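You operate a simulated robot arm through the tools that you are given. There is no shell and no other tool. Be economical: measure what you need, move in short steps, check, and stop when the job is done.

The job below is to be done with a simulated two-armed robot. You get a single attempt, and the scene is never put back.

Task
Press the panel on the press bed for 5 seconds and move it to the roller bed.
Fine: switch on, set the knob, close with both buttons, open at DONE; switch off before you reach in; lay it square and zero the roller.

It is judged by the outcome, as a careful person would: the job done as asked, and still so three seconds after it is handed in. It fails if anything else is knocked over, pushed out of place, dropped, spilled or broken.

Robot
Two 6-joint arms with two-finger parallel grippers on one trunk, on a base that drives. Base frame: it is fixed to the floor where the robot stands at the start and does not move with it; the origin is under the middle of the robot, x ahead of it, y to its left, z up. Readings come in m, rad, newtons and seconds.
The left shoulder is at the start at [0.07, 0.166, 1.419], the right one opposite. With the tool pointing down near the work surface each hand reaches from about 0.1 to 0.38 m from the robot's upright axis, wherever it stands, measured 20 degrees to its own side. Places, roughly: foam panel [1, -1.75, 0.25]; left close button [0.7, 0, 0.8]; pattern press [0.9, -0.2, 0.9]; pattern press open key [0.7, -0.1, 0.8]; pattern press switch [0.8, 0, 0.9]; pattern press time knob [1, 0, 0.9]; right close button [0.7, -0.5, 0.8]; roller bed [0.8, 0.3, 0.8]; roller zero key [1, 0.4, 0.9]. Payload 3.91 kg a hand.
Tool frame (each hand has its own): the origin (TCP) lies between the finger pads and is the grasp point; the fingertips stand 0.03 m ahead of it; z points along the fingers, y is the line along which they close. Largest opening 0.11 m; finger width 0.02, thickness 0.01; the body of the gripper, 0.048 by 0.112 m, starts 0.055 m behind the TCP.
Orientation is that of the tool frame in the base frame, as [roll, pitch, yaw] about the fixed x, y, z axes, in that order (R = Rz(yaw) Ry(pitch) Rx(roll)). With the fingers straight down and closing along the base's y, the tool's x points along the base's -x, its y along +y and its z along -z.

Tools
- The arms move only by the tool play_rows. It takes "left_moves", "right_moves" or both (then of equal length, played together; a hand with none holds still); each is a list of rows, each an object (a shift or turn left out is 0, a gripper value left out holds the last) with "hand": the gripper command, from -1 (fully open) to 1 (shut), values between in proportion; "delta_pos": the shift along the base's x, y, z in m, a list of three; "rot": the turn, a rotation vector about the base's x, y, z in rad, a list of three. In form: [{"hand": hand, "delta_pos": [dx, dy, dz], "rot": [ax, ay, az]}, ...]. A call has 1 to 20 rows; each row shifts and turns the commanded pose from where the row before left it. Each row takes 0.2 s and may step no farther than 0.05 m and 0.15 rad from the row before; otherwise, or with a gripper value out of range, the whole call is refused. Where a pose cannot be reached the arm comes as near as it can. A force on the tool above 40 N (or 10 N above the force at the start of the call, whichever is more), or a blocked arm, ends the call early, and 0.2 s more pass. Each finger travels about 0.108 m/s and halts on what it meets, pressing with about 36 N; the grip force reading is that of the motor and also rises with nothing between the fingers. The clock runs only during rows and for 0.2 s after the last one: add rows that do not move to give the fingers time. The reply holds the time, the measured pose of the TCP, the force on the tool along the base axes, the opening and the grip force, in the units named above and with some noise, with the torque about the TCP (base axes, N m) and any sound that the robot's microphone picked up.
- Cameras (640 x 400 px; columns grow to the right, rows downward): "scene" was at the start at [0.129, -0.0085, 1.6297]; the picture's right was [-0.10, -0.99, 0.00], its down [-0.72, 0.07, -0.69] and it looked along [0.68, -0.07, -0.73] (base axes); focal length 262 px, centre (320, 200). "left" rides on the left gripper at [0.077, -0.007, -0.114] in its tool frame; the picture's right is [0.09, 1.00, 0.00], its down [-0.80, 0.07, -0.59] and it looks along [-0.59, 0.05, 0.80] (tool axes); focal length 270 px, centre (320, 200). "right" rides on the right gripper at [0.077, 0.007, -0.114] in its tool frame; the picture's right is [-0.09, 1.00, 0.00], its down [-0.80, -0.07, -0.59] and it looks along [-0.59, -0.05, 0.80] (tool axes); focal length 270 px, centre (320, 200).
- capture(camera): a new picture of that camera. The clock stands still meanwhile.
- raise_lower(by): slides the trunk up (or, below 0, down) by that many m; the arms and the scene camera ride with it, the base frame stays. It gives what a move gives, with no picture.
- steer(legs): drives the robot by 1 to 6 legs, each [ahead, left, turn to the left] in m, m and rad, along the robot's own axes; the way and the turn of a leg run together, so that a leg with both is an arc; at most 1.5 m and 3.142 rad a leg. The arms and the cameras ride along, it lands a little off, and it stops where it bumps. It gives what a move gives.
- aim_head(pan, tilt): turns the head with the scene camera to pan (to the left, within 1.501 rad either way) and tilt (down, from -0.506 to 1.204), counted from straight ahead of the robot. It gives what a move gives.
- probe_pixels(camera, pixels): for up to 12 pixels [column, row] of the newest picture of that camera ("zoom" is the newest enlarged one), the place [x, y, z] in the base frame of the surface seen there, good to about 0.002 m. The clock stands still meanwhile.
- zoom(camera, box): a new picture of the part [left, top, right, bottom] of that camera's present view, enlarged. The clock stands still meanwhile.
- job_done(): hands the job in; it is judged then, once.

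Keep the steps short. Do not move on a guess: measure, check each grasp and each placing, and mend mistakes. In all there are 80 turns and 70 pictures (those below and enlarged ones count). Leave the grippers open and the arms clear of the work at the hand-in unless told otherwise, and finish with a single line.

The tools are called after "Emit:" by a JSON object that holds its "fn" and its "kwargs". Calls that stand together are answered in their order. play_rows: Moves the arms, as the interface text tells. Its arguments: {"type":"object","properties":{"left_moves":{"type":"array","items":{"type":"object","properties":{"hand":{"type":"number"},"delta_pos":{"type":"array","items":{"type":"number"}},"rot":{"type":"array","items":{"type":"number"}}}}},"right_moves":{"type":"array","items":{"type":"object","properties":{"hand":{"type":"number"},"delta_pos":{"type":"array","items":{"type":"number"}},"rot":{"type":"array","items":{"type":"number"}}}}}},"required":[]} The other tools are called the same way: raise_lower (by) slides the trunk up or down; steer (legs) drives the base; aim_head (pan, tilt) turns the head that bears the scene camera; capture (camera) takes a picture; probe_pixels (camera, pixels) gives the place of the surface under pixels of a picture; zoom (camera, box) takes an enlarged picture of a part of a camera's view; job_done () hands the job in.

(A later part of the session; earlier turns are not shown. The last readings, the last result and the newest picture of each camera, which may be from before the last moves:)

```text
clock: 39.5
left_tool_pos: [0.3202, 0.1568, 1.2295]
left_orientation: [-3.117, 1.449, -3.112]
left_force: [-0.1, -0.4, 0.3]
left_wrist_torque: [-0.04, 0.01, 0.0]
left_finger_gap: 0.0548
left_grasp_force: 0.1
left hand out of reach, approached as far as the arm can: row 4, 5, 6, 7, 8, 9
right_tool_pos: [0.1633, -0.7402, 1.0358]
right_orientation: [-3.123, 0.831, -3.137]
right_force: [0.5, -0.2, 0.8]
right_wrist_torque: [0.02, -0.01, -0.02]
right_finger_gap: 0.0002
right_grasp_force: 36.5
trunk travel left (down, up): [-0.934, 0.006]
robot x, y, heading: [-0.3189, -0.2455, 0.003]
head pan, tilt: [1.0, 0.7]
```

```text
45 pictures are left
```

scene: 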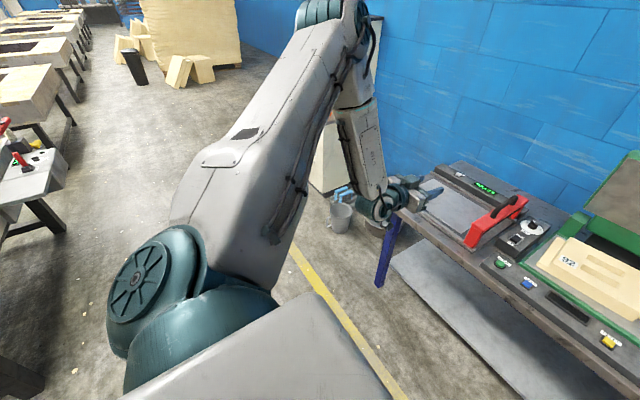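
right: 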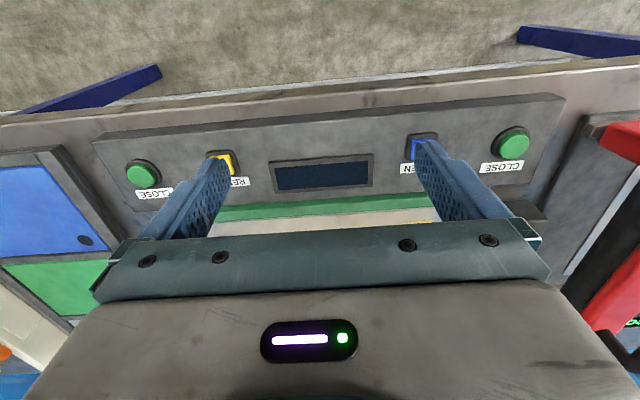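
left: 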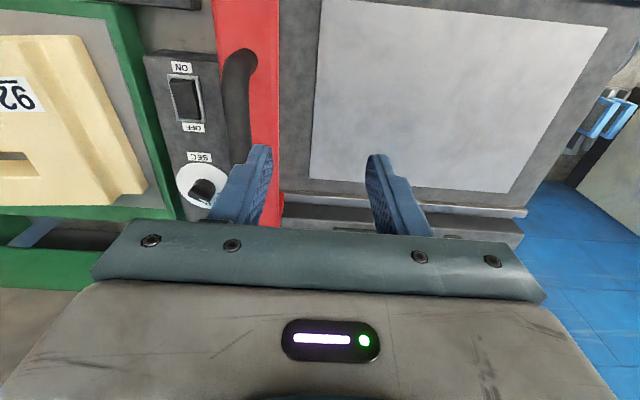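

The first retraction apparently kept the good elbow-low posture, and the flip came when I raised the hands. So I'll retrace it: tool down, hands outward and close at the sides, then lower well below the shoulder.

Emit:
{"fn": "play_rows", "kwargs": {"left_moves": [{"rot": [0, 0.145, 0], "delta_pos": [-0.035, 0.02, 0]}, {"rot": [0, 0.145, 0], "delta_pos": [-0.035, 0.02, 0]}, {"rot": [0, 0.145, 0], "delta_pos": [-0.035, 0.02, 0]}, {"rot": [0, 0.145, 0], "delta_pos": [-0.035, 0.02, 0]}, {"rot": [0, 0.145, 0], "delta_pos": [-0.035, 0.02, 0]}, {"rot": [0, 0.145, 0], "delta_pos": [-0.035, 0.02, 0]}, {"rot": [0, 0.145, 0], "delta_pos": [-0.035, 0.02, 0]}, {"rot": [0, 0.145, 0], "delta_pos": [-0.035, 0.02, 0]}, {"rot": [0, 0.145, 0], "delta_pos": [-0.035, 0.02, 0]}, {"rot": [0, 0.145, 0], "delta_pos": [-0.01, 0.02, -0.02]}, {"delta_pos": [0, 0.02, -0.04]}, {"delta_pos": [0, 0.02, -0.04]}, {"delta_pos": [0, 0.0, -0.04]}, {"delta_pos": [0, 0.0, -0.04]}, {"delta_pos": [0, 0.0, -0.04]}, {"delta_pos": [0, 0.0, -0.04]}, {"delta_pos": [0, 0.0, -0.04]}, {"delta_pos": [0, 0.0, -0.04]}]}}

Emit:
{"fn": "capture", "kwargs": {"camera": "scene"}}

```text
clock: 43.3
left_tool_pos: [0.0408, 0.2045, 0.8891]
left_orientation: [3.105, 0.047, 3.138]
left_force: [-0.7, -0.7, 0.4]
left_wrist_torque: [0.0, 0.02, 0.01]
left_finger_gap: 0.0549
left_grasp_force: 0.1
left hand out of reach, approached as far as the arm can: row 4, 5, 6, 7, 8, 9, 11
right_tool_pos: [0.1629, -0.7423, 1.0362]
right_orientation: [-3.124, 0.832, -3.135]
right_force: [0.2, 0.3, -1.0]
right_wrist_torque: [0.03, 0.02, 0.01]
right_finger_gap: 0.0003
right_grasp_force: 36.3
trunk travel left (down, up): [-0.934, 0.006]
robot x, y, heading: [-0.3225, -0.2405, 0.003]
head pan, tilt: [1.0, 0.7]
```

```text
44 pictures are left
```

scene: 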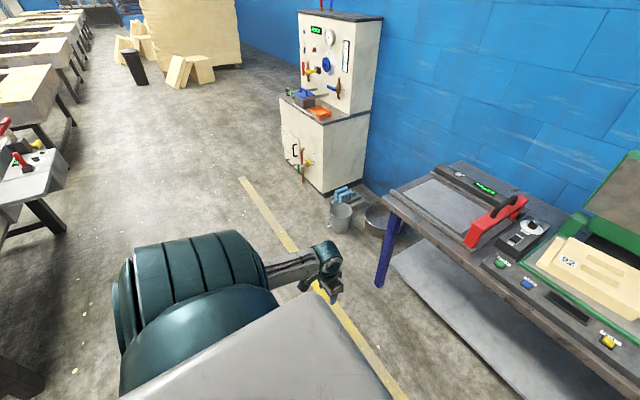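

That worked: the left arm now hangs elbow-low. I'll do the same for the right arm and test the left one inward.

Emit:
{"fn": "play_rows", "kwargs": {"left_moves": [{"delta_pos": [0, -0.04, 0]}, {"delta_pos": [0, -0.04, 0]}, {"delta_pos": [0, -0.04, 0]}, {"delta_pos": [0, -0.04, 0]}, {"delta_pos": [0, -0.04, 0]}, {}, {}, {}, {}, {}, {}, {}, {}, {}], "right_moves": [{"rot": [0, 0.14, 0], "delta_pos": [-0.01, -0.01, 0.04]}, {"rot": [0, 0.14, 0], "delta_pos": [-0.01, -0.01, 0.04]}, {"rot": [0, 0.14, 0], "delta_pos": [-0.01, -0.01, 0.04]}, {"rot": [0, 0.14, 0], "delta_pos": [-0.01, -0.01, 0.04]}, {"rot": [0, 0.14, 0], "delta_pos": [-0.01, -0.01, 0]}, {"rot": [0, 0.13, 0], "delta_pos": [-0.01, 0, 0]}, {"delta_pos": [0, 0, -0.045]}, {"delta_pos": [0, 0, -0.045]}, {"delta_pos": [0, 0, -0.045]}, {"delta_pos": [0, 0, -0.045]}, {"delta_pos": [0, 0, -0.045]}, {"delta_pos": [0, 0, -0.045]}, {"delta_pos": [0, 0, -0.045]}, {"delta_pos": [0, 0, -0.045]}]}}

```text
clock: 46.3
left_tool_pos: [0.0391, 0.0049, 0.8892]
left_orientation: [3.105, 0.048, 3.14]
left_force: [0.0, 0.0, 0.4]
left_wrist_torque: [-0.02, -0.01, 0.02]
left_finger_gap: 0.0551
left_grasp_force: 0.1
right_tool_pos: [0.0659, -0.7622, 0.9788]
right_orientation: [-3.13, 0.003, -3.137]
right_force: [-0.4, 0.3, -0.6]
right_wrist_torque: [0.03, -0.04, -0.01]
right_finger_gap: 0.0003
right_grasp_force: 36.0
right hand out of reach, approached as far as the arm can: row 2, 11, 12, 13, 14
trunk travel left (down, up): [-0.934, 0.006]
robot x, y, heading: [-0.3251, -0.2433, 0.002]
head pan, tilt: [1.0, 0.7]
```

Left is good. Right is still elbow-up, so I'll repeat the left's actual route: up, a little inward, then down and out.

Emit:
{"fn": "play_rows", "kwargs": {"right_moves": [{"delta_pos": [0, 0.01, 0.045]}, {"delta_pos": [0, 0.01, 0.045]}, {"delta_pos": [0, 0.01, 0.045]}, {"delta_pos": [0, 0.01, 0.045]}, {"delta_pos": [-0.01, 0.02, 0.045]}, {"delta_pos": [-0.02, 0.03, 0]}, {"delta_pos": [-0.02, 0.03, 0]}, {"delta_pos": [-0.02, 0.03, 0]}, {"delta_pos": [0, -0.02, -0.02]}, {"delta_pos": [0, -0.02, -0.04]}, {"delta_pos": [0, -0.02, -0.04]}, {"delta_pos": [0, 0, -0.04]}, {"delta_pos": [0, 0, -0.04]}, {"delta_pos": [0, 0, -0.04]}, {"delta_pos": [0, 0, -0.04]}, {"delta_pos": [0, 0, -0.04]}, {"delta_pos": [0, 0, -0.04]}]}}

```text
refused: row 5 steps farther than a row can; nothing moved
```

Row 5 was slightly too long. Same move, trimmed.

Emit:
{"fn": "play_rows", "kwargs": {"right_moves": [{"delta_pos": [0, 0.01, 0.045]}, {"delta_pos": [0, 0.01, 0.045]}, {"delta_pos": [0, 0.01, 0.045]}, {"delta_pos": [0, 0.01, 0.045]}, {"delta_pos": [-0.01, 0.02, 0.04]}, {"delta_pos": [-0.02, 0.03, 0]}, {"delta_pos": [-0.02, 0.03, 0]}, {"delta_pos": [-0.02, 0.03, 0]}, {"delta_pos": [0, -0.02, -0.02]}, {"delta_pos": [0, -0.02, -0.04]}, {"delta_pos": [0, -0.02, -0.04]}, {"delta_pos": [0, 0, -0.04]}, {"delta_pos": [0, 0, -0.04]}, {"delta_pos": [0, 0, -0.04]}, {"delta_pos": [0, 0, -0.04]}, {"delta_pos": [0, 0, -0.04]}, {"delta_pos": [0, 0, -0.04]}]}}

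Emit:
{"fn": "aim_head", "kwargs": {"pan": -0.9, "tilt": 0.8}}

Emit:
{"fn": "capture", "kwargs": {"camera": "scene"}}

```text
clock: 49.9
left_tool_pos: [0.0412, 0.0048, 0.8885]
left_orientation: [3.106, 0.047, 3.14]
left_force: [0.5, 0.4, 0.7]
left_wrist_torque: [0.01, -0.02, 0.0]
left_finger_gap: 0.0552
left_grasp_force: 0.0
right_tool_pos: [0.0057, -0.6668, 0.8492]
right_orientation: [-3.129, 0.002, -3.137]
right_force: [0.0, -0.2, -0.7]
right_wrist_torque: [0.0, 0.01, -0.02]
right_finger_gap: 0.0
right_grasp_force: 35.8
right hand out of reach, approached as far as the arm can: row 4, 5
trunk travel left (down, up): [-0.934, 0.006]
robot x, y, heading: [-0.3225, -0.2398, 0.002]
head pan, tilt: [1.0, 0.7]
```

```text
clock: 51.7
left_tool_pos: [0.0397, 0.0052, 0.8892]
left_orientation: [3.109, 0.048, 3.14]
left_force: [-0.4, -0.3, -0.2]
left_wrist_torque: [-0.01, 0.02, -0.01]
left_finger_gap: 0.0547
left_grasp_force: 0.0
right_tool_pos: [0.0062, -0.6663, 0.849]
right_orientation: [-3.131, 0.003, -3.136]
right_force: [-0.6, 0.8, 0.2]
right_wrist_torque: [0.01, 0.0, -0.02]
right_finger_gap: 0.0003
right_grasp_force: 36.1
trunk travel left (down, up): [-0.934, 0.006]
robot x, y, heading: [-0.3224, -0.2449, 0.005]
head pan, tilt: [-0.901, 0.799]
```

```text
43 pictures are left
```

scene: 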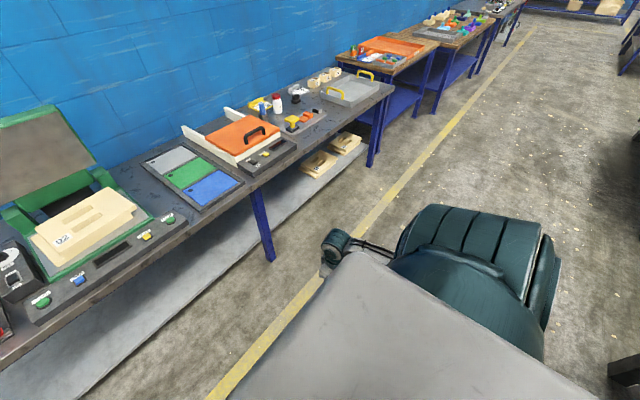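

Both arms are in the right posture now, and I must keep the hands well below the shoulders from here on. Next I'll test forward reach in free air, straightening the left tool's slight tilt.

Emit:
{"fn": "play_rows", "kwargs": {"left_moves": [{"rot": [-0.036, 0.047, 0], "delta_pos": [0.03, 0, 0.02]}, {"delta_pos": [0.045, 0, 0.01]}, {"delta_pos": [0.045, 0, 0.01]}, {"delta_pos": [0.045, 0, 0.01]}, {"delta_pos": [0.045, 0, 0.01]}, {"delta_pos": [0.045, 0, 0.01]}, {"delta_pos": [0.045, 0, 0]}], "right_moves": [{"delta_pos": [0.03, 0.03, 0.02]}, {"delta_pos": [0.04, 0.02, 0.02]}, {"delta_pos": [0.04, 0.02, 0.02]}, {"delta_pos": [0.04, 0.02, 0.02]}, {"delta_pos": [0.04, 0.02, 0.02]}, {"delta_pos": [0.04, 0.02, 0.01]}, {"delta_pos": [0.04, 0.02, 0]}]}}

```text
clock: 53.3
left_tool_pos: [0.3442, 0.0068, 0.9553]
left_orientation: [-3.141, -0.005, 3.14]
left_force: [0.3, -0.5, -0.4]
left_wrist_torque: [-0.01, 0.04, 0.03]
left_finger_gap: 0.0551
left_grasp_force: 0.1
right_tool_pos: [0.2771, -0.5142, 0.955]
right_orientation: [-3.124, -0.004, -3.135]
right_force: [0.9, 0.7, -0.8]
right_wrist_torque: [-0.01, 0.04, 0.01]
right_finger_gap: 0.0
right_grasp_force: 35.8
trunk travel left (down, up): [-0.934, 0.006]
robot x, y, heading: [-0.3243, -0.2419, 0.003]
head pan, tilt: [-0.901, 0.799]
```

Reach is good: 0.67 m ahead at z 0.955. Before driving in, I'll raise the left hand to about z 1.03 to clear the roller (top ≈0.99), pull both back a bit, and then drive to x ≈ 0.27.

Emit:
{"fn": "play_rows", "kwargs": {"left_moves": [{"delta_pos": [-0.02, -0.01, 0.025]}, {"delta_pos": [-0.02, -0.01, 0.025]}, {"delta_pos": [-0.02, -0.01, 0.025]}], "right_moves": [{"delta_pos": [-0.03, 0, 0.02]}, {"delta_pos": [-0.04, 0, 0.02]}, {"delta_pos": [-0.04, 0, 0]}]}}

Emit:
{"fn": "steer", "kwargs": {"legs": [[0.595, 0, 0]]}}

Emit:
{"fn": "capture", "kwargs": {"camera": "left"}}

```text
clock: 54.1
left_tool_pos: [0.2811, -0.0255, 1.0296]
left_orientation: [3.14, 0.002, 3.141]
left_force: [-0.2, 0.6, -0.4]
left_wrist_torque: [-0.02, -0.01, -0.03]
left_finger_gap: 0.0551
left_grasp_force: 0.0
left hand out of reach, approached as far as the arm can: row 3
right_tool_pos: [0.1644, -0.5174, 0.9861]
right_orientation: [-3.133, 0.008, -3.136]
right_force: [-1.4, -0.5, -1.3]
right_wrist_torque: [0.02, -0.02, -0.01]
right_finger_gap: 0.0001
right_grasp_force: 35.8
right hand out of reach, approached as far as the arm can: row 3
trunk travel left (down, up): [-0.934, 0.006]
robot x, y, heading: [-0.3223, -0.2442, 0.003]
head pan, tilt: [-0.901, 0.799]
```

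```text
clock: 57.5
left_tool_pos: [0.8764, -0.0233, 1.0287]
left_orientation: [-3.141, 0.003, 3.138]
left_force: [-0.4, 0.1, -0.8]
left_wrist_torque: [-0.03, -0.02, 0.01]
left_finger_gap: 0.0549
left_grasp_force: 0.1
right_tool_pos: [0.7593, -0.5153, 0.9871]
right_orientation: [-3.129, 0.006, -3.138]
right_force: [0.7, -0.3, -0.1]
right_wrist_torque: [-0.01, 0.0, -0.05]
right_finger_gap: 0.0
right_grasp_force: 35.9
trunk travel left (down, up): [-0.934, 0.006]
robot x, y, heading: [0.2695, -0.2399, 0.005]
head pan, tilt: [-0.901, 0.799]
```

```text
42 pictures are left
```

left: 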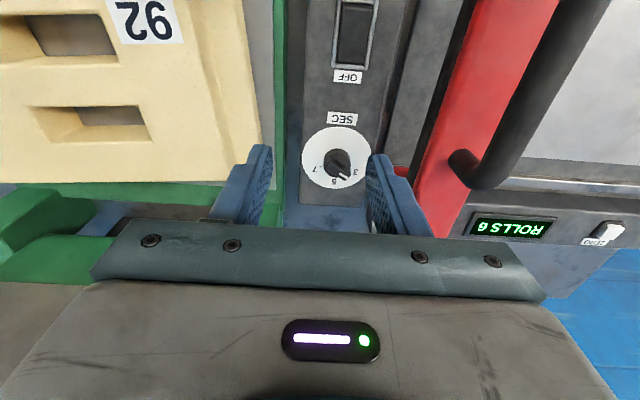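

A clear view of the dial. Zooming in on the pointer.

Emit:
{"fn": "zoom", "kwargs": {"camera": "left", "box": [290, 115, 380, 195]}}

Emit:
{"fn": "probe_pixels", "kwargs": {"camera": "left", "pixels": [[338, 160], [338, 168], [322, 167], [333, 183], [355, 173], [353, 20], [353, 45], [353, 58], [303, 155], [370, 155], [338, 127], [335, 188]]}}

```text
5.00 times, centred on (335, 155) of left
```

zoom: 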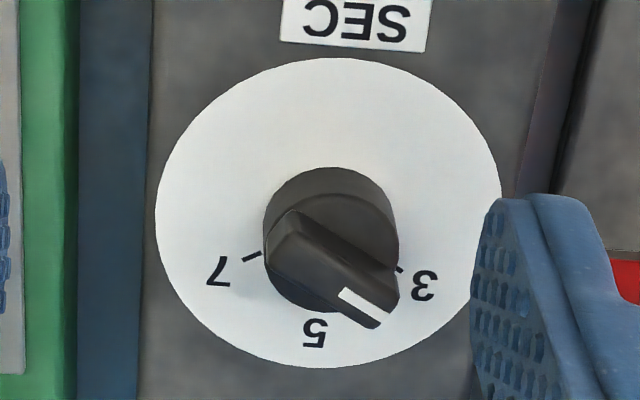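

```text
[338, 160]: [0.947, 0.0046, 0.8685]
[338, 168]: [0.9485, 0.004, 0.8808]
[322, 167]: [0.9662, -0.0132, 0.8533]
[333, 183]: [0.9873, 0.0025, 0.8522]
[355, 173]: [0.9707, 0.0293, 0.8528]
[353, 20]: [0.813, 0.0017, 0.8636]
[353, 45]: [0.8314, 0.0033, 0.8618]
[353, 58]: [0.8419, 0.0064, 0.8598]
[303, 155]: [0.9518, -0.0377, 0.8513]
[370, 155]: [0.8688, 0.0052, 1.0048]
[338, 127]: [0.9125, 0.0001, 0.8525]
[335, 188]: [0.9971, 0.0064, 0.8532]
```

The pointer is on 3. The scale is ≈25° per second, with 5 straight away from the robot, so the knob must turn ≈50° clockwise. First the switch: its near (ON) end is at about (0.802, 0.003, 0.86). I'll shut the left gripper and bring it above that end, tip at ≈0.88.

Emit:
{"fn": "play_rows", "kwargs": {"left_moves": [{"hand": 1, "delta_pos": [-0.025, 0.009, -0.02]}, {"delta_pos": [-0.025, 0.009, -0.03]}, {"delta_pos": [-0.025, 0.008, -0.03]}, {"delta_pos": [0, 0, -0.035]}, {}]}}

Emit:
{"fn": "capture", "kwargs": {"camera": "left"}}

```text
clock: 58.7
left_tool_pos: [0.8019, 0.0037, 0.913]
left_orientation: [-3.14, 0.002, 3.137]
left_force: [0.5, -1.0, -0.9]
left_wrist_torque: [-0.01, 0.0, -0.01]
left_finger_gap: 0.0001
left_grasp_force: 35.8
right_tool_pos: [0.7607, -0.5148, 0.9863]
right_orientation: [-3.129, 0.005, -3.137]
right_force: [-0.6, 0.3, -0.7]
right_wrist_torque: [0.01, 0.01, 0.0]
right_finger_gap: 0.0
right_grasp_force: 35.8
trunk travel left (down, up): [-0.934, 0.006]
robot x, y, heading: [0.2703, -0.2386, -0.001]
head pan, tilt: [-0.901, 0.799]
```

```text
40 pictures are left
```

left: 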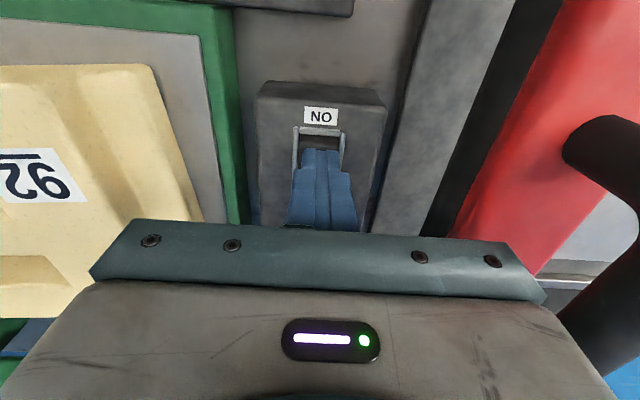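

The tip sits over the near half of the rocker (322, 150). Pressing down in small steps.

Emit:
{"fn": "play_rows", "kwargs": {"left_moves": [{"delta_pos": [-0.004, 0, -0.012]}, {"delta_pos": [0, 0, -0.008]}, {"delta_pos": [0, 0, -0.005]}, {"delta_pos": [0, 0, -0.004]}, {"delta_pos": [0, 0, 0.02]}, {"delta_pos": [0, 0, 0.03]}]}}

Emit:
{"fn": "aim_head", "kwargs": {"pan": 0.1, "tilt": 1.0}}

Emit:
{"fn": "zoom", "kwargs": {"camera": "scene", "box": [180, 120, 440, 300]}}

```text
clock: 60.1
left_tool_pos: [0.7971, 0.0007, 0.9357]
left_orientation: [3.141, 0.003, 3.139]
left_force: [-0.3, -0.2, 0.0]
left_wrist_torque: [0.0, 0.01, 0.01]
left_finger_gap: 0.0
left_grasp_force: 36.0
right_tool_pos: [0.7599, -0.5168, 0.9857]
right_orientation: [-3.128, 0.006, -3.138]
right_force: [0.2, 0.0, 1.0]
right_wrist_torque: [-0.05, -0.03, -0.02]
right_finger_gap: 0.0001
right_grasp_force: 36.2
trunk travel left (down, up): [-0.934, 0.006]
robot x, y, heading: [0.2696, -0.2405, 0.005]
head pan, tilt: [-0.901, 0.799]
```

```text
clock: 61.4
left_tool_pos: [0.798, 0.0023, 0.9344]
left_orientation: [-3.139, 0.002, 3.138]
left_force: [-1.2, -0.2, 0.8]
left_wrist_torque: [0.0, 0.01, 0.04]
left_finger_gap: 0.0
left_grasp_force: 35.8
right_tool_pos: [0.7601, -0.5142, 0.9846]
right_orientation: [-3.128, 0.005, -3.138]
right_force: [-0.4, -0.3, 0.6]
right_wrist_torque: [0.02, 0.02, 0.02]
right_finger_gap: 0.0
right_grasp_force: 36.3
trunk travel left (down, up): [-0.934, 0.006]
robot x, y, heading: [0.2671, -0.2418, 0.003]
head pan, tilt: [0.099, 1.0]
```

```text
2.22 times, centred on (310, 210) of scene
```

zoom: 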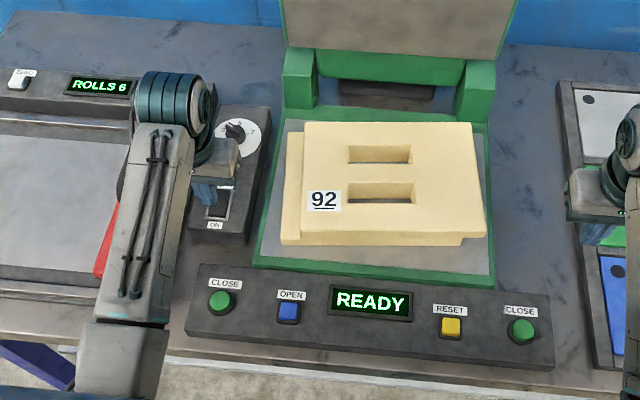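

The press shows READY. Now the knob: open to ≈45 mm, turn the gripper +48° to straddle the pointer bar, and stop above the knob (0.948, 0.004).

Emit:
{"fn": "play_rows", "kwargs": {"left_moves": [{"hand": 0.18, "delta_pos": [0.02, 0, 0.02], "rot": [0, 0, 0.14]}, {"delta_pos": [0.03, 0, 0], "rot": [0, 0, 0.14]}, {"delta_pos": [0.03, 0, 0], "rot": [0, 0, 0.14]}, {"delta_pos": [0.03, 0, 0], "rot": [0, 0, 0.14]}, {"delta_pos": [0.03, 0.0, 0], "rot": [0, 0, 0.14]}, {"delta_pos": [0.01, 0.0, 0], "rot": [0, 0, 0.14]}, {}]}}

Emit:
{"fn": "capture", "kwargs": {"camera": "left"}}

```text
clock: 63.0
left_tool_pos: [0.9485, 0.0024, 0.9553]
left_orientation: [-3.14, 0.002, -2.305]
left_force: [-1.1, -0.5, -0.4]
left_wrist_torque: [0.03, 0.01, 0.0]
left_finger_gap: 0.0453
left_grasp_force: 0.0
right_tool_pos: [0.7584, -0.5159, 0.9863]
right_orientation: [-3.13, 0.006, -3.138]
right_force: [-0.1, 0.4, 0.5]
right_wrist_torque: [-0.01, 0.0, 0.02]
right_finger_gap: 0.0
right_grasp_force: 35.8
trunk travel left (down, up): [-0.934, 0.006]
robot x, y, heading: [0.2686, -0.2429, 0.001]
head pan, tilt: [0.099, 1.0]
```

```text
38 pictures are left
```

left: 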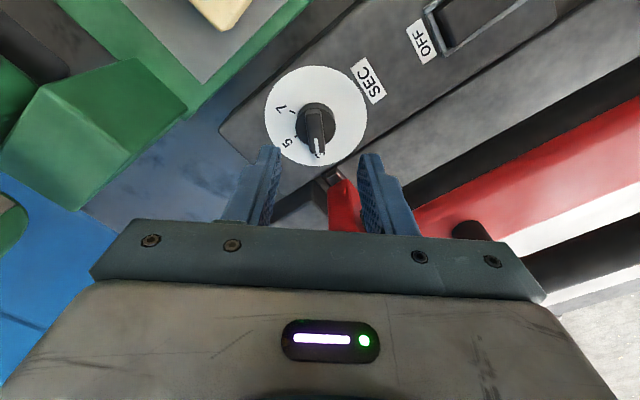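

The pointer bar now runs up-down in the picture, centred between the fingers (column ≈317). Descend to TCP z 0.898 and grip.

Emit:
{"fn": "play_rows", "kwargs": {"left_moves": [{"delta_pos": [0, 0.001, -0.025]}, {"delta_pos": [0, 0, -0.02]}, {"delta_pos": [0, 0, -0.012]}, {}]}}

Emit:
{"fn": "zoom", "kwargs": {"camera": "left", "box": [220, 60, 420, 240]}}

```text
clock: 64.0
left_tool_pos: [0.9478, 0.0046, 0.8961]
left_orientation: [3.14, 0.001, -2.304]
left_force: [0.0, 0.0, 0.6]
left_wrist_torque: [-0.01, -0.02, -0.02]
left_finger_gap: 0.0454
left_grasp_force: 0.1
right_tool_pos: [0.7598, -0.5169, 0.9855]
right_orientation: [-3.13, 0.003, -3.137]
right_force: [-1.0, -0.6, -0.5]
right_wrist_torque: [-0.02, 0.02, 0.01]
right_finger_gap: 0.0
right_grasp_force: 36.0
trunk travel left (down, up): [-0.934, 0.006]
robot x, y, heading: [0.2722, -0.2411, -0.001]
head pan, tilt: [0.099, 1.0]
```

```text
2.22 times, centred on (320, 150) of left
```

zoom: 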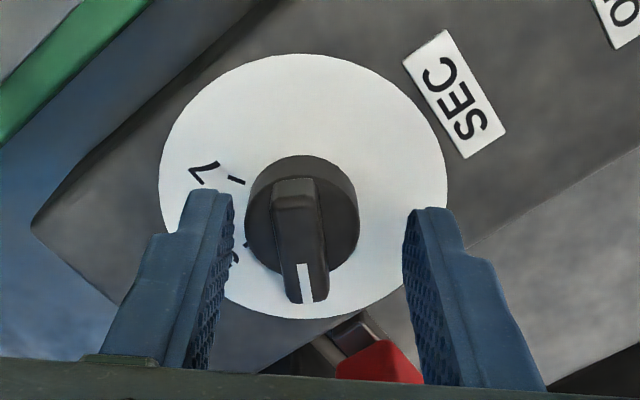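

Fingers straddle the knob. Closing and reading the gap.

Emit:
{"fn": "play_rows", "kwargs": {"left_moves": [{"hand": 1}, {}, {}]}}

```text
clock: 64.8
left_tool_pos: [0.951, 0.0011, 0.8972]
left_orientation: [-3.139, 0.003, -2.306]
left_force: [16.3, -11.1, 6.8]
left_wrist_torque: [-0.91, 0.01, -0.08]
left_finger_gap: 0.0114
left_grasp_force: 44.6
right_tool_pos: [0.7625, -0.5183, 0.983]
right_orientation: [-3.131, 0.002, -3.141]
right_force: [0.6, -0.3, -0.2]
right_wrist_torque: [-0.02, 0.01, -0.04]
right_finger_gap: 0.0
right_grasp_force: 35.8
trunk travel left (down, up): [-0.934, 0.006]
robot x, y, heading: [0.273, -0.2372, -0.0]
head pan, tilt: [0.099, 1.0]
```

Gap 11 mm, so the pointer bar is gripped. There is a side force of ~20 N from a ~3 mm offset; I'll ease that and turn clockwise 0.87 rad.

Emit:
{"fn": "play_rows", "kwargs": {"left_moves": [{"delta_pos": [0.003, -0.003, 0]}, {"rot": [0, 0, -0.145]}, {"rot": [0, 0, -0.145]}, {"rot": [0, 0, -0.145]}, {"rot": [0, 0, -0.145]}, {"rot": [0, 0, -0.145]}, {"rot": [0, 0, -0.145]}, {}]}}

```text
clock: 66.6
left_tool_pos: [0.9499, 0.0023, 0.8973]
left_orientation: [3.141, 0.004, 3.109]
left_force: [0.1, 13.4, 9.8]
left_wrist_torque: [0.41, -0.95, 0.1]
left_finger_gap: 0.0118
left_grasp_force: 45.4
right_tool_pos: [0.7585, -0.5147, 0.9874]
right_orientation: [-3.127, 0.006, -3.138]
right_force: [-0.3, 1.0, -0.3]
right_wrist_torque: [0.0, 0.0, -0.01]
right_finger_gap: 0.0002
right_grasp_force: 36.3
trunk travel left (down, up): [-0.934, 0.006]
robot x, y, heading: [0.2652, -0.2393, 0.007]
head pan, tilt: [0.099, 1.0]
```

Turned; yaw reads 3.109, so I correct by +0.03 to point straight ahead, release, lift, and look.

Emit:
{"fn": "play_rows", "kwargs": {"left_moves": [{"rot": [0, 0, 0.032]}, {}, {"hand": 0.18}, {}, {"delta_pos": [0, 0, 0.02]}, {"delta_pos": [-0.01, 0, 0.03]}, {"delta_pos": [-0.02, 0, 0.02]}]}}

Emit:
{"fn": "zoom", "kwargs": {"camera": "left", "box": [240, 90, 420, 230]}}

```text
clock: 68.2
left_tool_pos: [0.9197, -0.0003, 0.9667]
left_orientation: [-3.142, 0.004, 3.14]
left_force: [-0.6, 0.7, 0.1]
left_wrist_torque: [0.0, 0.02, -0.02]
left_finger_gap: 0.0451
left_grasp_force: 0.0
right_tool_pos: [0.7594, -0.5164, 0.9865]
right_orientation: [-3.13, 0.006, -3.138]
right_force: [0.0, 0.1, -0.3]
right_wrist_torque: [0.05, -0.01, 0.02]
right_finger_gap: 0.0
right_grasp_force: 36.3
trunk travel left (down, up): [-0.934, 0.006]
robot x, y, heading: [0.2718, -0.2437, -0.005]
head pan, tilt: [0.099, 1.0]
```

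```text
2.86 times, centred on (330, 160) of left
```

zoom: 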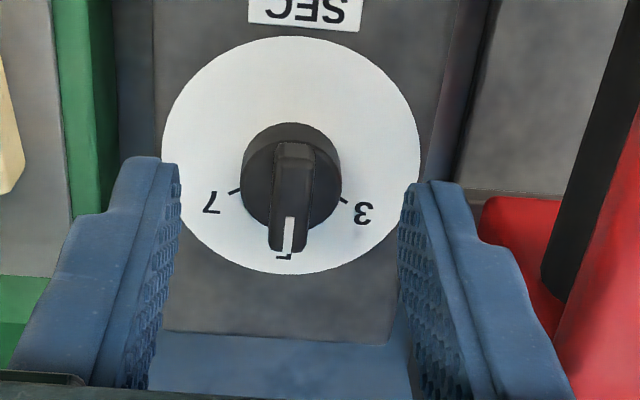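

The pointer is on 5. Now I'll back the base 0.1 m for comfortable reach, shut the hands, and bring both above the CLOSE buttons at (0.672, −0.028) and (0.672, −0.456).

Emit:
{"fn": "steer", "kwargs": {"legs": [[-0.1, 0, 0]]}}

Emit:
{"fn": "play_rows", "kwargs": {"left_moves": [{"hand": 1, "delta_pos": [-0.04, -0.006, -0.005]}, {"delta_pos": [-0.04, -0.006, -0.01]}, {"delta_pos": [-0.04, -0.006, -0.01]}, {"delta_pos": [-0.028, -0.006, -0.02]}, {"delta_pos": [0, -0.004, -0.02]}], "right_moves": [{"hand": 1, "delta_pos": [0.01, 0.02, -0.02]}, {"delta_pos": [0, 0.02, -0.02]}, {"delta_pos": [0, 0.02, -0.02]}, {"delta_pos": [0, 0.0, -0.02]}, {"delta_pos": [0, 0, 0]}]}}

```text
clock: 69.3
left_tool_pos: [0.8228, 0.0002, 0.965]
left_orientation: [3.141, -0.003, 3.139]
left_force: [0.4, 0.5, -0.4]
left_wrist_torque: [0.0, 0.01, -0.02]
left_finger_gap: 0.0451
left_grasp_force: 0.1
right_tool_pos: [0.6616, -0.5154, 0.985]
right_orientation: [-3.131, 0.002, -3.138]
right_force: [0.7, -0.5, -0.2]
right_wrist_torque: [0.01, 0.03, -0.01]
right_finger_gap: 0.0001
right_grasp_force: 36.2
trunk travel left (down, up): [-0.934, 0.006]
robot x, y, heading: [0.1638, -0.2374, 0.004]
head pan, tilt: [0.099, 1.0]
```

```text
clock: 70.5
left_tool_pos: [0.6725, -0.0282, 0.9015]
left_orientation: [3.141, 0.001, 3.139]
left_force: [-0.2, 0.5, -0.6]
left_wrist_torque: [0.0, 0.01, 0.0]
left_finger_gap: 0.0001
left_grasp_force: 35.7
right_tool_pos: [0.6703, -0.4562, 0.905]
right_orientation: [-3.129, 0.006, -3.139]
right_force: [1.0, 0.1, 0.0]
right_wrist_torque: [0.03, 0.03, -0.04]
right_finger_gap: 0.0
right_grasp_force: 35.8
trunk travel left (down, up): [-0.934, 0.006]
robot x, y, heading: [0.1686, -0.2396, 0.003]
head pan, tilt: [0.099, 1.0]
```

Both tips are 3 cm above the buttons. Pressing both together and holding ~2 s.

Emit:
{"fn": "play_rows", "kwargs": {"left_moves": [{"delta_pos": [0, 0, -0.02]}, {"delta_pos": [0, 0, -0.01]}, {"delta_pos": [0, 0, -0.005]}, {"delta_pos": [0, 0, -0.004]}, {}, {}, {}, {}, {}, {}], "right_moves": [{"delta_pos": [0, 0, -0.02]}, {"delta_pos": [0, 0, -0.014]}, {"delta_pos": [0, 0, -0.005]}, {"delta_pos": [0, 0, -0.004]}, {}, {}, {}, {}, {}, {}]}}

Emit:
{"fn": "capture", "kwargs": {"camera": "scene"}}

```text
clock: 72.7
left_tool_pos: [0.6725, -0.0277, 0.8636]
left_orientation: [-3.141, 0.002, 3.141]
left_force: [5.0, -0.1, 12.9]
left_wrist_torque: [-0.06, -0.08, -0.03]
left_finger_gap: 0.0
left_grasp_force: 36.1
right_tool_pos: [0.669, -0.4563, 0.8637]
right_orientation: [-3.13, 0.006, -3.139]
right_force: [4.8, 2.2, 12.0]
right_wrist_torque: [0.11, -0.12, 0.01]
right_finger_gap: 0.0001
right_grasp_force: 36.2
trunk travel left (down, up): [-0.934, 0.006]
robot x, y, heading: [0.1674, -0.2378, -0.001]
head pan, tilt: [0.099, 1.0]
heard: click, click
```

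```text
35 pictures are left
```

scene: 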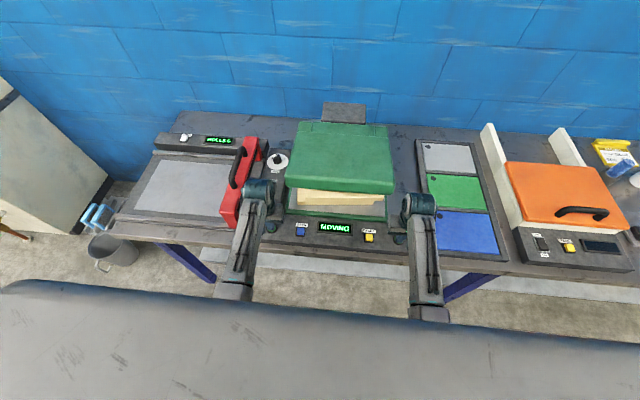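

It shows MOVING with the lid nearly shut. I keep holding another second.

Emit:
{"fn": "play_rows", "kwargs": {"left_moves": [{}, {}, {}, {}], "right_moves": [{}, {}, {}, {}]}}

Emit:
{"fn": "zoom", "kwargs": {"camera": "scene", "box": [230, 110, 450, 260]}}

```text
clock: 73.7
left_tool_pos: [0.67, -0.0276, 0.8625]
left_orientation: [3.14, 0.002, 3.139]
left_force: [5.5, -0.1, 12.2]
left_wrist_torque: [0.01, -0.13, 0.01]
left_finger_gap: 0.0002
left_grasp_force: 35.6
right_tool_pos: [0.6692, -0.4561, 0.8647]
right_orientation: [-3.13, 0.007, -3.138]
right_force: [4.7, 0.6, 12.6]
right_wrist_torque: [0.03, -0.14, -0.03]
right_finger_gap: 0.0001
right_grasp_force: 36.1
trunk travel left (down, up): [-0.934, 0.006]
robot x, y, heading: [0.1683, -0.2414, -0.002]
head pan, tilt: [0.099, 1.0]
```

```text
2.67 times, centred on (340, 185) of scene
```

zoom: 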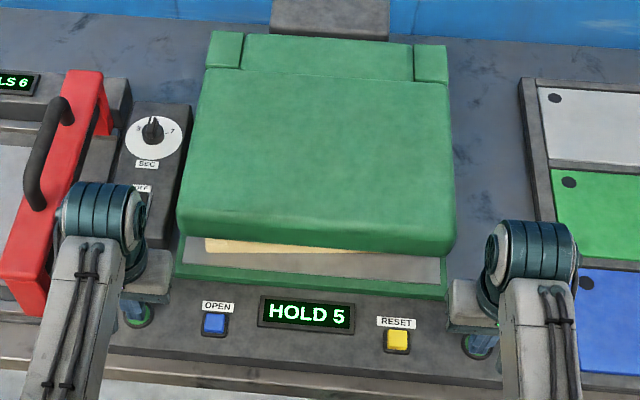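

It reads HOLD 5: closed and counting. To be safe I keep both buttons held through the dwell: 4 s, then check.

Emit:
{"fn": "play_rows", "kwargs": {"left_moves": [{}, {}, {}, {}, {}, {}, {}, {}, {}, {}, {}, {}, {}, {}, {}, {}, {}, {}, {}, {}], "right_moves": [{}, {}, {}, {}, {}, {}, {}, {}, {}, {}, {}, {}, {}, {}, {}, {}, {}, {}, {}, {}]}}

Emit:
{"fn": "zoom", "kwargs": {"camera": "scene", "box": [230, 110, 450, 260]}}

```text
clock: 77.9
left_tool_pos: [0.671, -0.0276, 0.8637]
left_orientation: [-3.14, 0.004, 3.138]
left_force: [2.8, 1.0, 11.4]
left_wrist_torque: [0.0, -0.02, 0.02]
left_finger_gap: 0.0
left_grasp_force: 36.3
right_tool_pos: [0.6674, -0.4547, 0.863]
right_orientation: [-3.13, 0.006, -3.138]
right_force: [2.1, -0.8, 10.4]
right_wrist_torque: [0.02, 0.0, 0.02]
right_finger_gap: 0.0
right_grasp_force: 36.3
trunk travel left (down, up): [-0.934, 0.006]
robot x, y, heading: [0.1701, -0.2387, 0.004]
head pan, tilt: [0.099, 1.0]
```

```text
2.67 times, centred on (340, 185) of scene
```

zoom: 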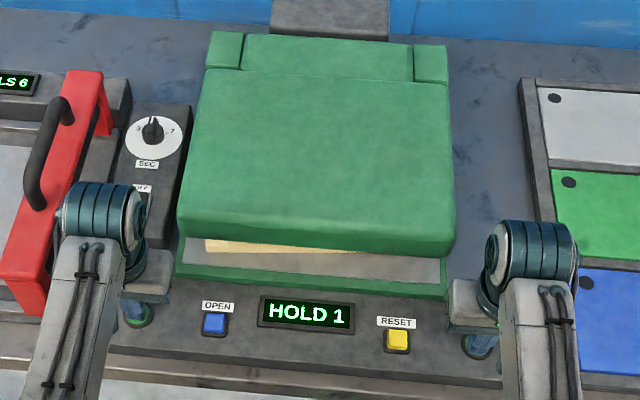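

HOLD 1. I'll hold 1 s more, then lift both and bring the left tip over OPEN (0.667, −0.129) without pressing.

Emit:
{"fn": "play_rows", "kwargs": {"left_moves": [{}, {}, {}, {}, {}, {"delta_pos": [0, 0, 0.03]}, {"delta_pos": [-0.002, -0.035, 0]}, {"delta_pos": [-0.002, -0.035, 0]}, {"delta_pos": [0, -0.032, 0]}], "right_moves": [{}, {}, {}, {}, {}, {"delta_pos": [0, 0, 0.03]}, {"delta_pos": [0, 0, 0.01]}, {}, {}]}}

Emit:
{"fn": "zoom", "kwargs": {"camera": "scene", "box": [230, 110, 450, 260]}}

```text
clock: 80.1
left_tool_pos: [0.6672, -0.0913, 0.8853]
left_orientation: [3.077, -0.001, -3.135]
left_force: [-0.1, 0.0, 0.9]
left_wrist_torque: [0.02, -0.02, 0.02]
left_finger_gap: 0.0
left_grasp_force: 36.3
right_tool_pos: [0.6699, -0.4537, 0.9037]
right_orientation: [-3.131, 0.005, -3.138]
right_force: [-0.4, 0.1, -0.5]
right_wrist_torque: [0.04, -0.01, -0.01]
right_finger_gap: 0.0
right_grasp_force: 36.3
trunk travel left (down, up): [-0.934, 0.006]
robot x, y, heading: [0.1669, -0.2411, 0.009]
head pan, tilt: [0.099, 1.0]
stopped in row 9 (left hand): the arm was blocked; the commanded pose is now the measured one
```

```text
2.67 times, centred on (340, 185) of scene
```

zoom: 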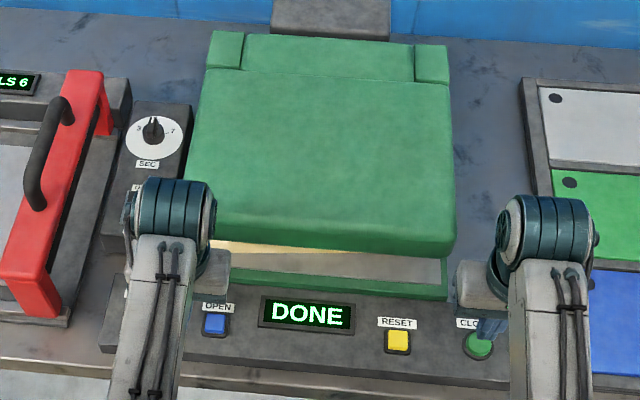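

DONE. The left arm was blocked sideways (not at the tool). I'll ease it back 2 cm, then shift the base right 0.06 m to bring the tip over OPEN.

Emit:
{"fn": "play_rows", "kwargs": {"left_moves": [{"delta_pos": [0, 0.02, 0.01], "rot": [0.064, 0, 0]}]}}

Emit:
{"fn": "steer", "kwargs": {"legs": [[0, -0.058, 0]]}}

```text
clock: 80.5
left_tool_pos: [0.6675, -0.0728, 0.8948]
left_orientation: [3.019, -0.001, -3.134]
left_force: [0.3, 0.3, -0.3]
left_wrist_torque: [0.0, 0.03, -0.01]
left_finger_gap: 0.0001
left_grasp_force: 36.3
right_tool_pos: [0.6693, -0.4572, 0.9035]
right_orientation: [-3.13, 0.006, -3.137]
right_force: [0.6, 0.4, -0.8]
right_wrist_torque: [0.02, 0.01, 0.04]
right_finger_gap: 0.0
right_grasp_force: 35.9
trunk travel left (down, up): [-0.934, 0.006]
robot x, y, heading: [0.1702, -0.2416, 0.004]
head pan, tilt: [0.099, 1.0]
```

```text
clock: 81.5
left_tool_pos: [0.6674, -0.1247, 0.8932]
left_orientation: [3.022, 0.0, -3.135]
left_force: [-0.6, 0.3, 0.1]
left_wrist_torque: [-0.05, -0.02, 0.04]
left_finger_gap: 0.0001
left_grasp_force: 36.1
right_tool_pos: [0.67, -0.5062, 0.9053]
right_orientation: [-3.125, 0.008, -3.136]
right_force: [-0.1, 0.6, -0.6]
right_wrist_torque: [-0.07, 0.0, -0.01]
right_finger_gap: 0.0
right_grasp_force: 35.9
trunk travel left (down, up): [-0.934, 0.006]
robot x, y, heading: [0.1676, -0.2961, 0.002]
head pan, tilt: [0.099, 1.0]
```

Over OPEN. I straighten the tilt (−0.12 about x), align, and press.

Emit:
{"fn": "play_rows", "kwargs": {"left_moves": [{"rot": [-0.12, 0, 0], "delta_pos": [0, -0.004, 0]}, {"delta_pos": [0, 0, -0.015]}, {"delta_pos": [0, 0, -0.008]}, {"delta_pos": [0, 0, -0.006]}, {"delta_pos": [0, 0, -0.003]}, {}, {"delta_pos": [0, 0, 0.03]}]}}

Emit:
{"fn": "zoom", "kwargs": {"camera": "scene", "box": [210, 90, 450, 260]}}

```text
clock: 83.1
left_tool_pos: [0.6679, -0.1334, 0.892]
left_orientation: [3.136, -0.002, -3.133]
left_force: [-0.3, -0.2, -0.2]
left_wrist_torque: [-0.01, -0.04, -0.01]
left_finger_gap: 0.0
left_grasp_force: 36.0
right_tool_pos: [0.6707, -0.511, 0.9034]
right_orientation: [-3.129, 0.006, -3.136]
right_force: [-0.4, -0.1, 0.6]
right_wrist_torque: [0.0, 0.01, -0.02]
right_finger_gap: 0.0
right_grasp_force: 36.4
trunk travel left (down, up): [-0.934, 0.006]
robot x, y, heading: [0.1705, -0.2966, 0.005]
head pan, tilt: [0.099, 1.0]
heard: click
```

```text
2.35 times, centred on (330, 175) of scene
```

zoom: 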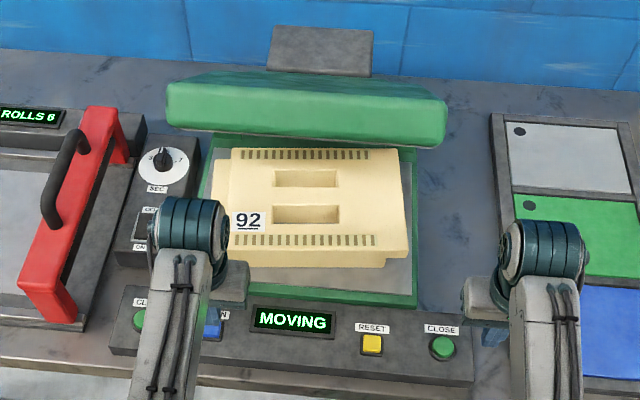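

It clicked, and the lid is opening; the panel now carries its pattern. While it finishes, I shift the base back left and bring the left tip over the OFF end of the switch (≈0.836, 0.003).

Emit:
{"fn": "steer", "kwargs": {"legs": [[0, 0.058, 0]]}}

Emit:
{"fn": "play_rows", "kwargs": {"left_moves": [{"delta_pos": [0, 0.03, 0.01]}, {"delta_pos": [0.03, 0.03, 0.01]}, {"delta_pos": [0.04, 0.018, 0]}, {"delta_pos": [0.04, 0, 0]}, {"delta_pos": [0.04, 0, 0]}, {"delta_pos": [0.018, 0, 0]}, {}]}}

Emit:
{"fn": "capture", "kwargs": {"camera": "left"}}

Emit:
{"fn": "zoom", "kwargs": {"camera": "scene", "box": [210, 70, 450, 260]}}

```text
clock: 84.0
left_tool_pos: [0.6684, -0.0833, 0.8933]
left_orientation: [3.129, -0.001, -3.135]
left_force: [-0.3, -0.7, 0.0]
left_wrist_torque: [0.0, 0.0, -0.01]
left_finger_gap: 0.0
left_grasp_force: 35.9
right_tool_pos: [0.6692, -0.4606, 0.901]
right_orientation: [-3.137, 0.004, -3.139]
right_force: [0.3, -1.0, -0.1]
right_wrist_torque: [0.1, -0.03, -0.01]
right_finger_gap: 0.0002
right_grasp_force: 36.0
trunk travel left (down, up): [-0.934, 0.006]
robot x, y, heading: [0.1687, -0.243, 0.002]
head pan, tilt: [0.099, 1.0]
```

```text
clock: 85.7
left_tool_pos: [0.8362, 0.0003, 0.9136]
left_orientation: [3.136, -0.001, -3.134]
left_force: [0.0, -0.1, 0.0]
left_wrist_torque: [-0.03, -0.03, 0.01]
left_finger_gap: 0.0001
left_grasp_force: 36.3
right_tool_pos: [0.6689, -0.4555, 0.9035]
right_orientation: [-3.13, 0.005, -3.137]
right_force: [0.5, -0.2, 0.3]
right_wrist_torque: [-0.01, -0.02, 0.03]
right_finger_gap: 0.0002
right_grasp_force: 36.1
trunk travel left (down, up): [-0.934, 0.006]
robot x, y, heading: [0.1679, -0.2407, 0.003]
head pan, tilt: [0.099, 1.0]
```

```text
30 pictures are left
```

left: 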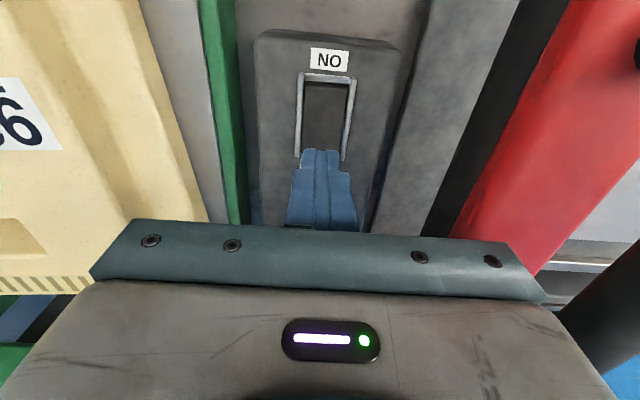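

```text
2.11 times, centred on (330, 165) of scene
```

zoom: 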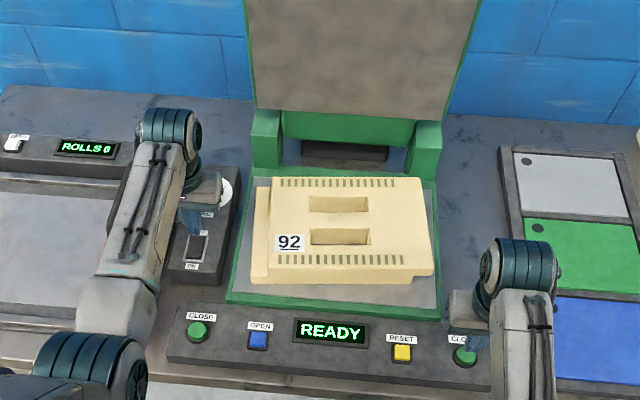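

Lid fully open, READY. Press the OFF end (shift 4 mm toward the centre).

Emit:
{"fn": "play_rows", "kwargs": {"left_moves": [{"delta_pos": [-0.004, 0.002, -0.012]}, {"delta_pos": [0, 0, -0.008]}, {"delta_pos": [0, 0, -0.005]}, {"delta_pos": [0, 0, -0.004]}, {"delta_pos": [0, 0, 0.02]}, {"delta_pos": [0, 0, 0.03]}]}}

Emit:
{"fn": "zoom", "kwargs": {"camera": "scene", "box": [210, 110, 410, 260]}}

```text
clock: 87.0
left_tool_pos: [0.8293, 0.0023, 0.9339]
left_orientation: [3.136, -0.001, -3.135]
left_force: [0.3, -0.1, 0.1]
left_wrist_torque: [0.03, 0.0, 0.04]
left_finger_gap: 0.0
left_grasp_force: 36.3
right_tool_pos: [0.668, -0.4559, 0.903]
right_orientation: [-3.129, 0.007, -3.139]
right_force: [-0.1, -0.1, -0.3]
right_wrist_torque: [-0.01, -0.01, 0.0]
right_finger_gap: 0.0001
right_grasp_force: 36.2
trunk travel left (down, up): [-0.934, 0.006]
robot x, y, heading: [0.1708, -0.2417, 0.007]
head pan, tilt: [0.099, 1.0]
```

```text
2.67 times, centred on (310, 185) of scene
```

zoom: 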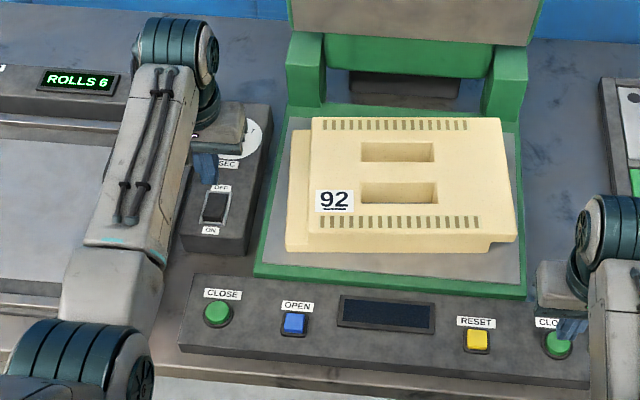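

The display is dark, so the press is off. Now I measure the pressed panel: slots, centre bar, corners.

Emit:
{"fn": "probe_pixels", "kwargs": {"camera": "zoom", "pixels": [[398, 137], [398, 152], [398, 158], [398, 166], [398, 173], [398, 179], [398, 190], [398, 199], [398, 208], [364, 173], [432, 173], [398, 224]]}}

Emit:
{"fn": "probe_pixels", "kwargs": {"camera": "zoom", "pixels": [[315, 120], [494, 120], [514, 230], [311, 236], [290, 133], [288, 248], [513, 238], [357, 150], [438, 150], [357, 192], [441, 192], [310, 225]]}}

```text
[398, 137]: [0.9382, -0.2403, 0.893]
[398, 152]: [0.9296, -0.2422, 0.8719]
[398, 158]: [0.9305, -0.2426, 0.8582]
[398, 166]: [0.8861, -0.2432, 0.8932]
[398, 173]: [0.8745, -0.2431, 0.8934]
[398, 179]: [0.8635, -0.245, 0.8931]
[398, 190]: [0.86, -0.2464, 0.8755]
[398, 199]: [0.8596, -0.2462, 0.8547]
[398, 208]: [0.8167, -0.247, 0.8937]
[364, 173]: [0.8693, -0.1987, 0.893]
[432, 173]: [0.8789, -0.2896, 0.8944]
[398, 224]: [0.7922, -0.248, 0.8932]
```

```text
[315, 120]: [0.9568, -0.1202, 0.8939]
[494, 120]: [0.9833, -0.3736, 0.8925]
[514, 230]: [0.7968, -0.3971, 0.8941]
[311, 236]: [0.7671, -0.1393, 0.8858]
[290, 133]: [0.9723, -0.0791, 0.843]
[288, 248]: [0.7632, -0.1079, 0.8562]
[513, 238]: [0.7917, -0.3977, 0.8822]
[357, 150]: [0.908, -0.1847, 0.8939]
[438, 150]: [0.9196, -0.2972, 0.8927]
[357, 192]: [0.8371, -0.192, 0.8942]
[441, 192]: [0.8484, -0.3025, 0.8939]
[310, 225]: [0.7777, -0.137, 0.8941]
```

The panel top is at z 0.8935 and turned +6°. The centre bar (x 0.860–0.892, y ≈ −0.244) sits between two slots about 36 mm wide, ideal for gripping near the middle. First I raise the left hand, pull the right hand back in front of the table, then drive to about (0.27, −0.45).

Emit:
{"fn": "play_rows", "kwargs": {"left_moves": [{"hand": -1, "delta_pos": [-0.01, 0, 0.02]}, {"delta_pos": [-0.02, 0, 0.02]}, {"delta_pos": [-0.03, 0, 0.02]}, {}], "right_moves": [{"delta_pos": [-0.04, -0.01, 0]}, {"delta_pos": [-0.04, -0.01, 0]}, {"delta_pos": [-0.04, 0, 0]}, {"delta_pos": [-0.03, 0, 0]}]}}

Emit:
{"fn": "steer", "kwargs": {"legs": [[0, -0.21, 0], [0.1, 0, 0]]}}

```text
clock: 88.0
left_tool_pos: [0.7713, 0.0032, 0.9948]
left_orientation: [3.136, -0.001, -3.134]
left_force: [0.5, 0.2, -0.5]
left_wrist_torque: [0.0, 0.02, 0.03]
left_finger_gap: 0.1101
left_grasp_force: 0.0
right_tool_pos: [0.5197, -0.4766, 0.9047]
right_orientation: [-3.129, 0.006, -3.139]
right_force: [-0.3, 0.3, 0.3]
right_wrist_torque: [-0.01, 0.0, 0.05]
right_finger_gap: 0.0
right_grasp_force: 35.9
trunk travel left (down, up): [-0.934, 0.006]
robot x, y, heading: [0.169, -0.2391, 0.002]
head pan, tilt: [0.099, 1.0]
```

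```text
clock: 90.4
left_tool_pos: [0.8713, -0.2056, 0.9955]
left_orientation: [3.136, 0.002, -3.135]
left_force: [-0.3, -0.1, 0.5]
left_wrist_torque: [-0.02, -0.02, -0.01]
left_finger_gap: 0.1099
left_grasp_force: 0.0
right_tool_pos: [0.6185, -0.6844, 0.9046]
right_orientation: [-3.129, 0.007, -3.14]
right_force: [-0.1, 0.2, 0.0]
right_wrist_torque: [0.0, -0.04, 0.01]
right_finger_gap: 0.0
right_grasp_force: 35.9
trunk travel left (down, up): [-0.934, 0.006]
robot x, y, heading: [0.2713, -0.4487, 0.002]
head pan, tilt: [0.099, 1.0]
```

Now rotate the gripper −84.5° so it closes along the panel's depth, set a 52 mm gap, and go above the bar at (0.876, −0.2435), tips at ≈0.915.

Emit:
{"fn": "play_rows", "kwargs": {"left_moves": [{"hand": 0.055, "rot": [0, 0, -0.1475], "delta_pos": [0.0005, -0.004, -0.005]}, {"rot": [0, 0, -0.1475], "delta_pos": [0.0005, -0.004, -0.005]}, {"rot": [0, 0, -0.1475], "delta_pos": [0.0005, -0.004, -0.005]}, {"rot": [0, 0, -0.1475], "delta_pos": [0.0005, -0.004, -0.005]}, {"rot": [0, 0, -0.1475], "delta_pos": [0.0005, -0.004, -0.005]}, {"rot": [0, 0, -0.1475], "delta_pos": [0.0005, -0.004, -0.005]}, {"rot": [0, 0, -0.1475], "delta_pos": [0.0005, -0.004, -0.005]}, {"rot": [0, 0, -0.1475], "delta_pos": [0.0005, -0.004, -0.005]}, {"rot": [0, 0, -0.1475], "delta_pos": [0.0005, -0.004, -0.005]}, {"rot": [0, 0, -0.1475], "delta_pos": [0, -0.002, -0.005]}, {}]}}

Emit:
{"fn": "capture", "kwargs": {"camera": "left"}}

Emit:
{"fn": "capture", "kwargs": {"camera": "scene"}}

```text
clock: 92.8
left_tool_pos: [0.8783, -0.2443, 0.9428]
left_orientation: [3.136, -0.001, 1.669]
left_force: [-0.4, 0.1, 0.0]
left_wrist_torque: [0.02, -0.04, -0.02]
left_finger_gap: 0.0519
left_grasp_force: 0.1
right_tool_pos: [0.6202, -0.684, 0.9035]
right_orientation: [-3.129, 0.005, -3.139]
right_force: [0.7, -0.6, -0.2]
right_wrist_torque: [-0.01, 0.03, 0.02]
right_finger_gap: 0.0001
right_grasp_force: 36.4
trunk travel left (down, up): [-0.934, 0.006]
robot x, y, heading: [0.2731, -0.4461, 0.003]
head pan, tilt: [0.099, 1.0]
```

```text
27 pictures are left
```

left: 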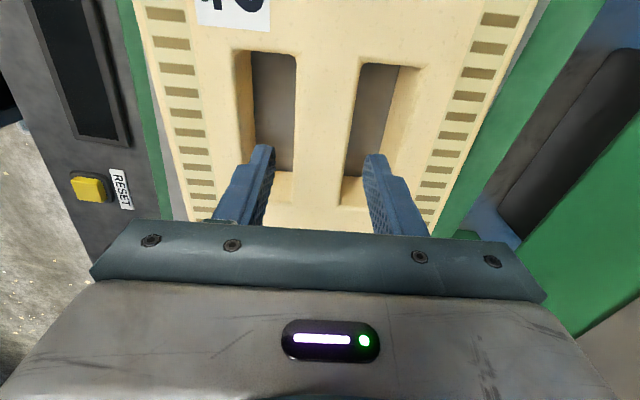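

```text
26 pictures are left
```

scene: 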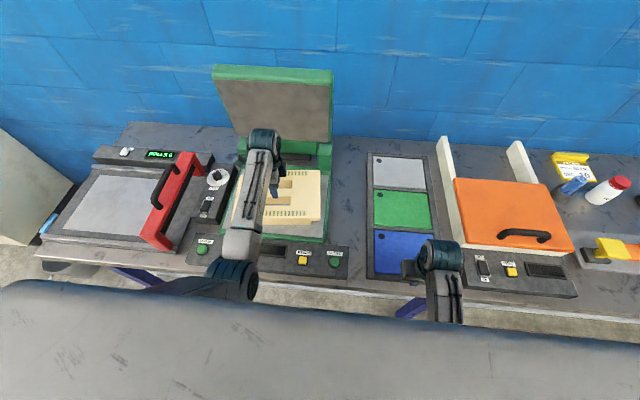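

Slots line up with the fingers. I verify bar and slot edges with probes from this wrist view.

Emit:
{"fn": "probe_pixels", "kwargs": {"camera": "left", "pixels": [[300, 60], [352, 60], [300, 150], [345, 150], [325, 150], [325, 60], [236, 110], [428, 100], [295, 55], [275, 200], [365, 200], [270, 50]]}}

```text
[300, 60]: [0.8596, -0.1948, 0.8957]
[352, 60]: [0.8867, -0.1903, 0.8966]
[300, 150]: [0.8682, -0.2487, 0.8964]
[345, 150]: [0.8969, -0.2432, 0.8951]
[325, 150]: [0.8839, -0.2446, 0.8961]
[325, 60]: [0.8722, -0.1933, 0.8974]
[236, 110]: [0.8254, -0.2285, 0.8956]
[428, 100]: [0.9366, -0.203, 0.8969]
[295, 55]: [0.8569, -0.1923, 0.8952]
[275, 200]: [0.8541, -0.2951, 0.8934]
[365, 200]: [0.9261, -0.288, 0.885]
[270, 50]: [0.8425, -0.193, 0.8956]
```

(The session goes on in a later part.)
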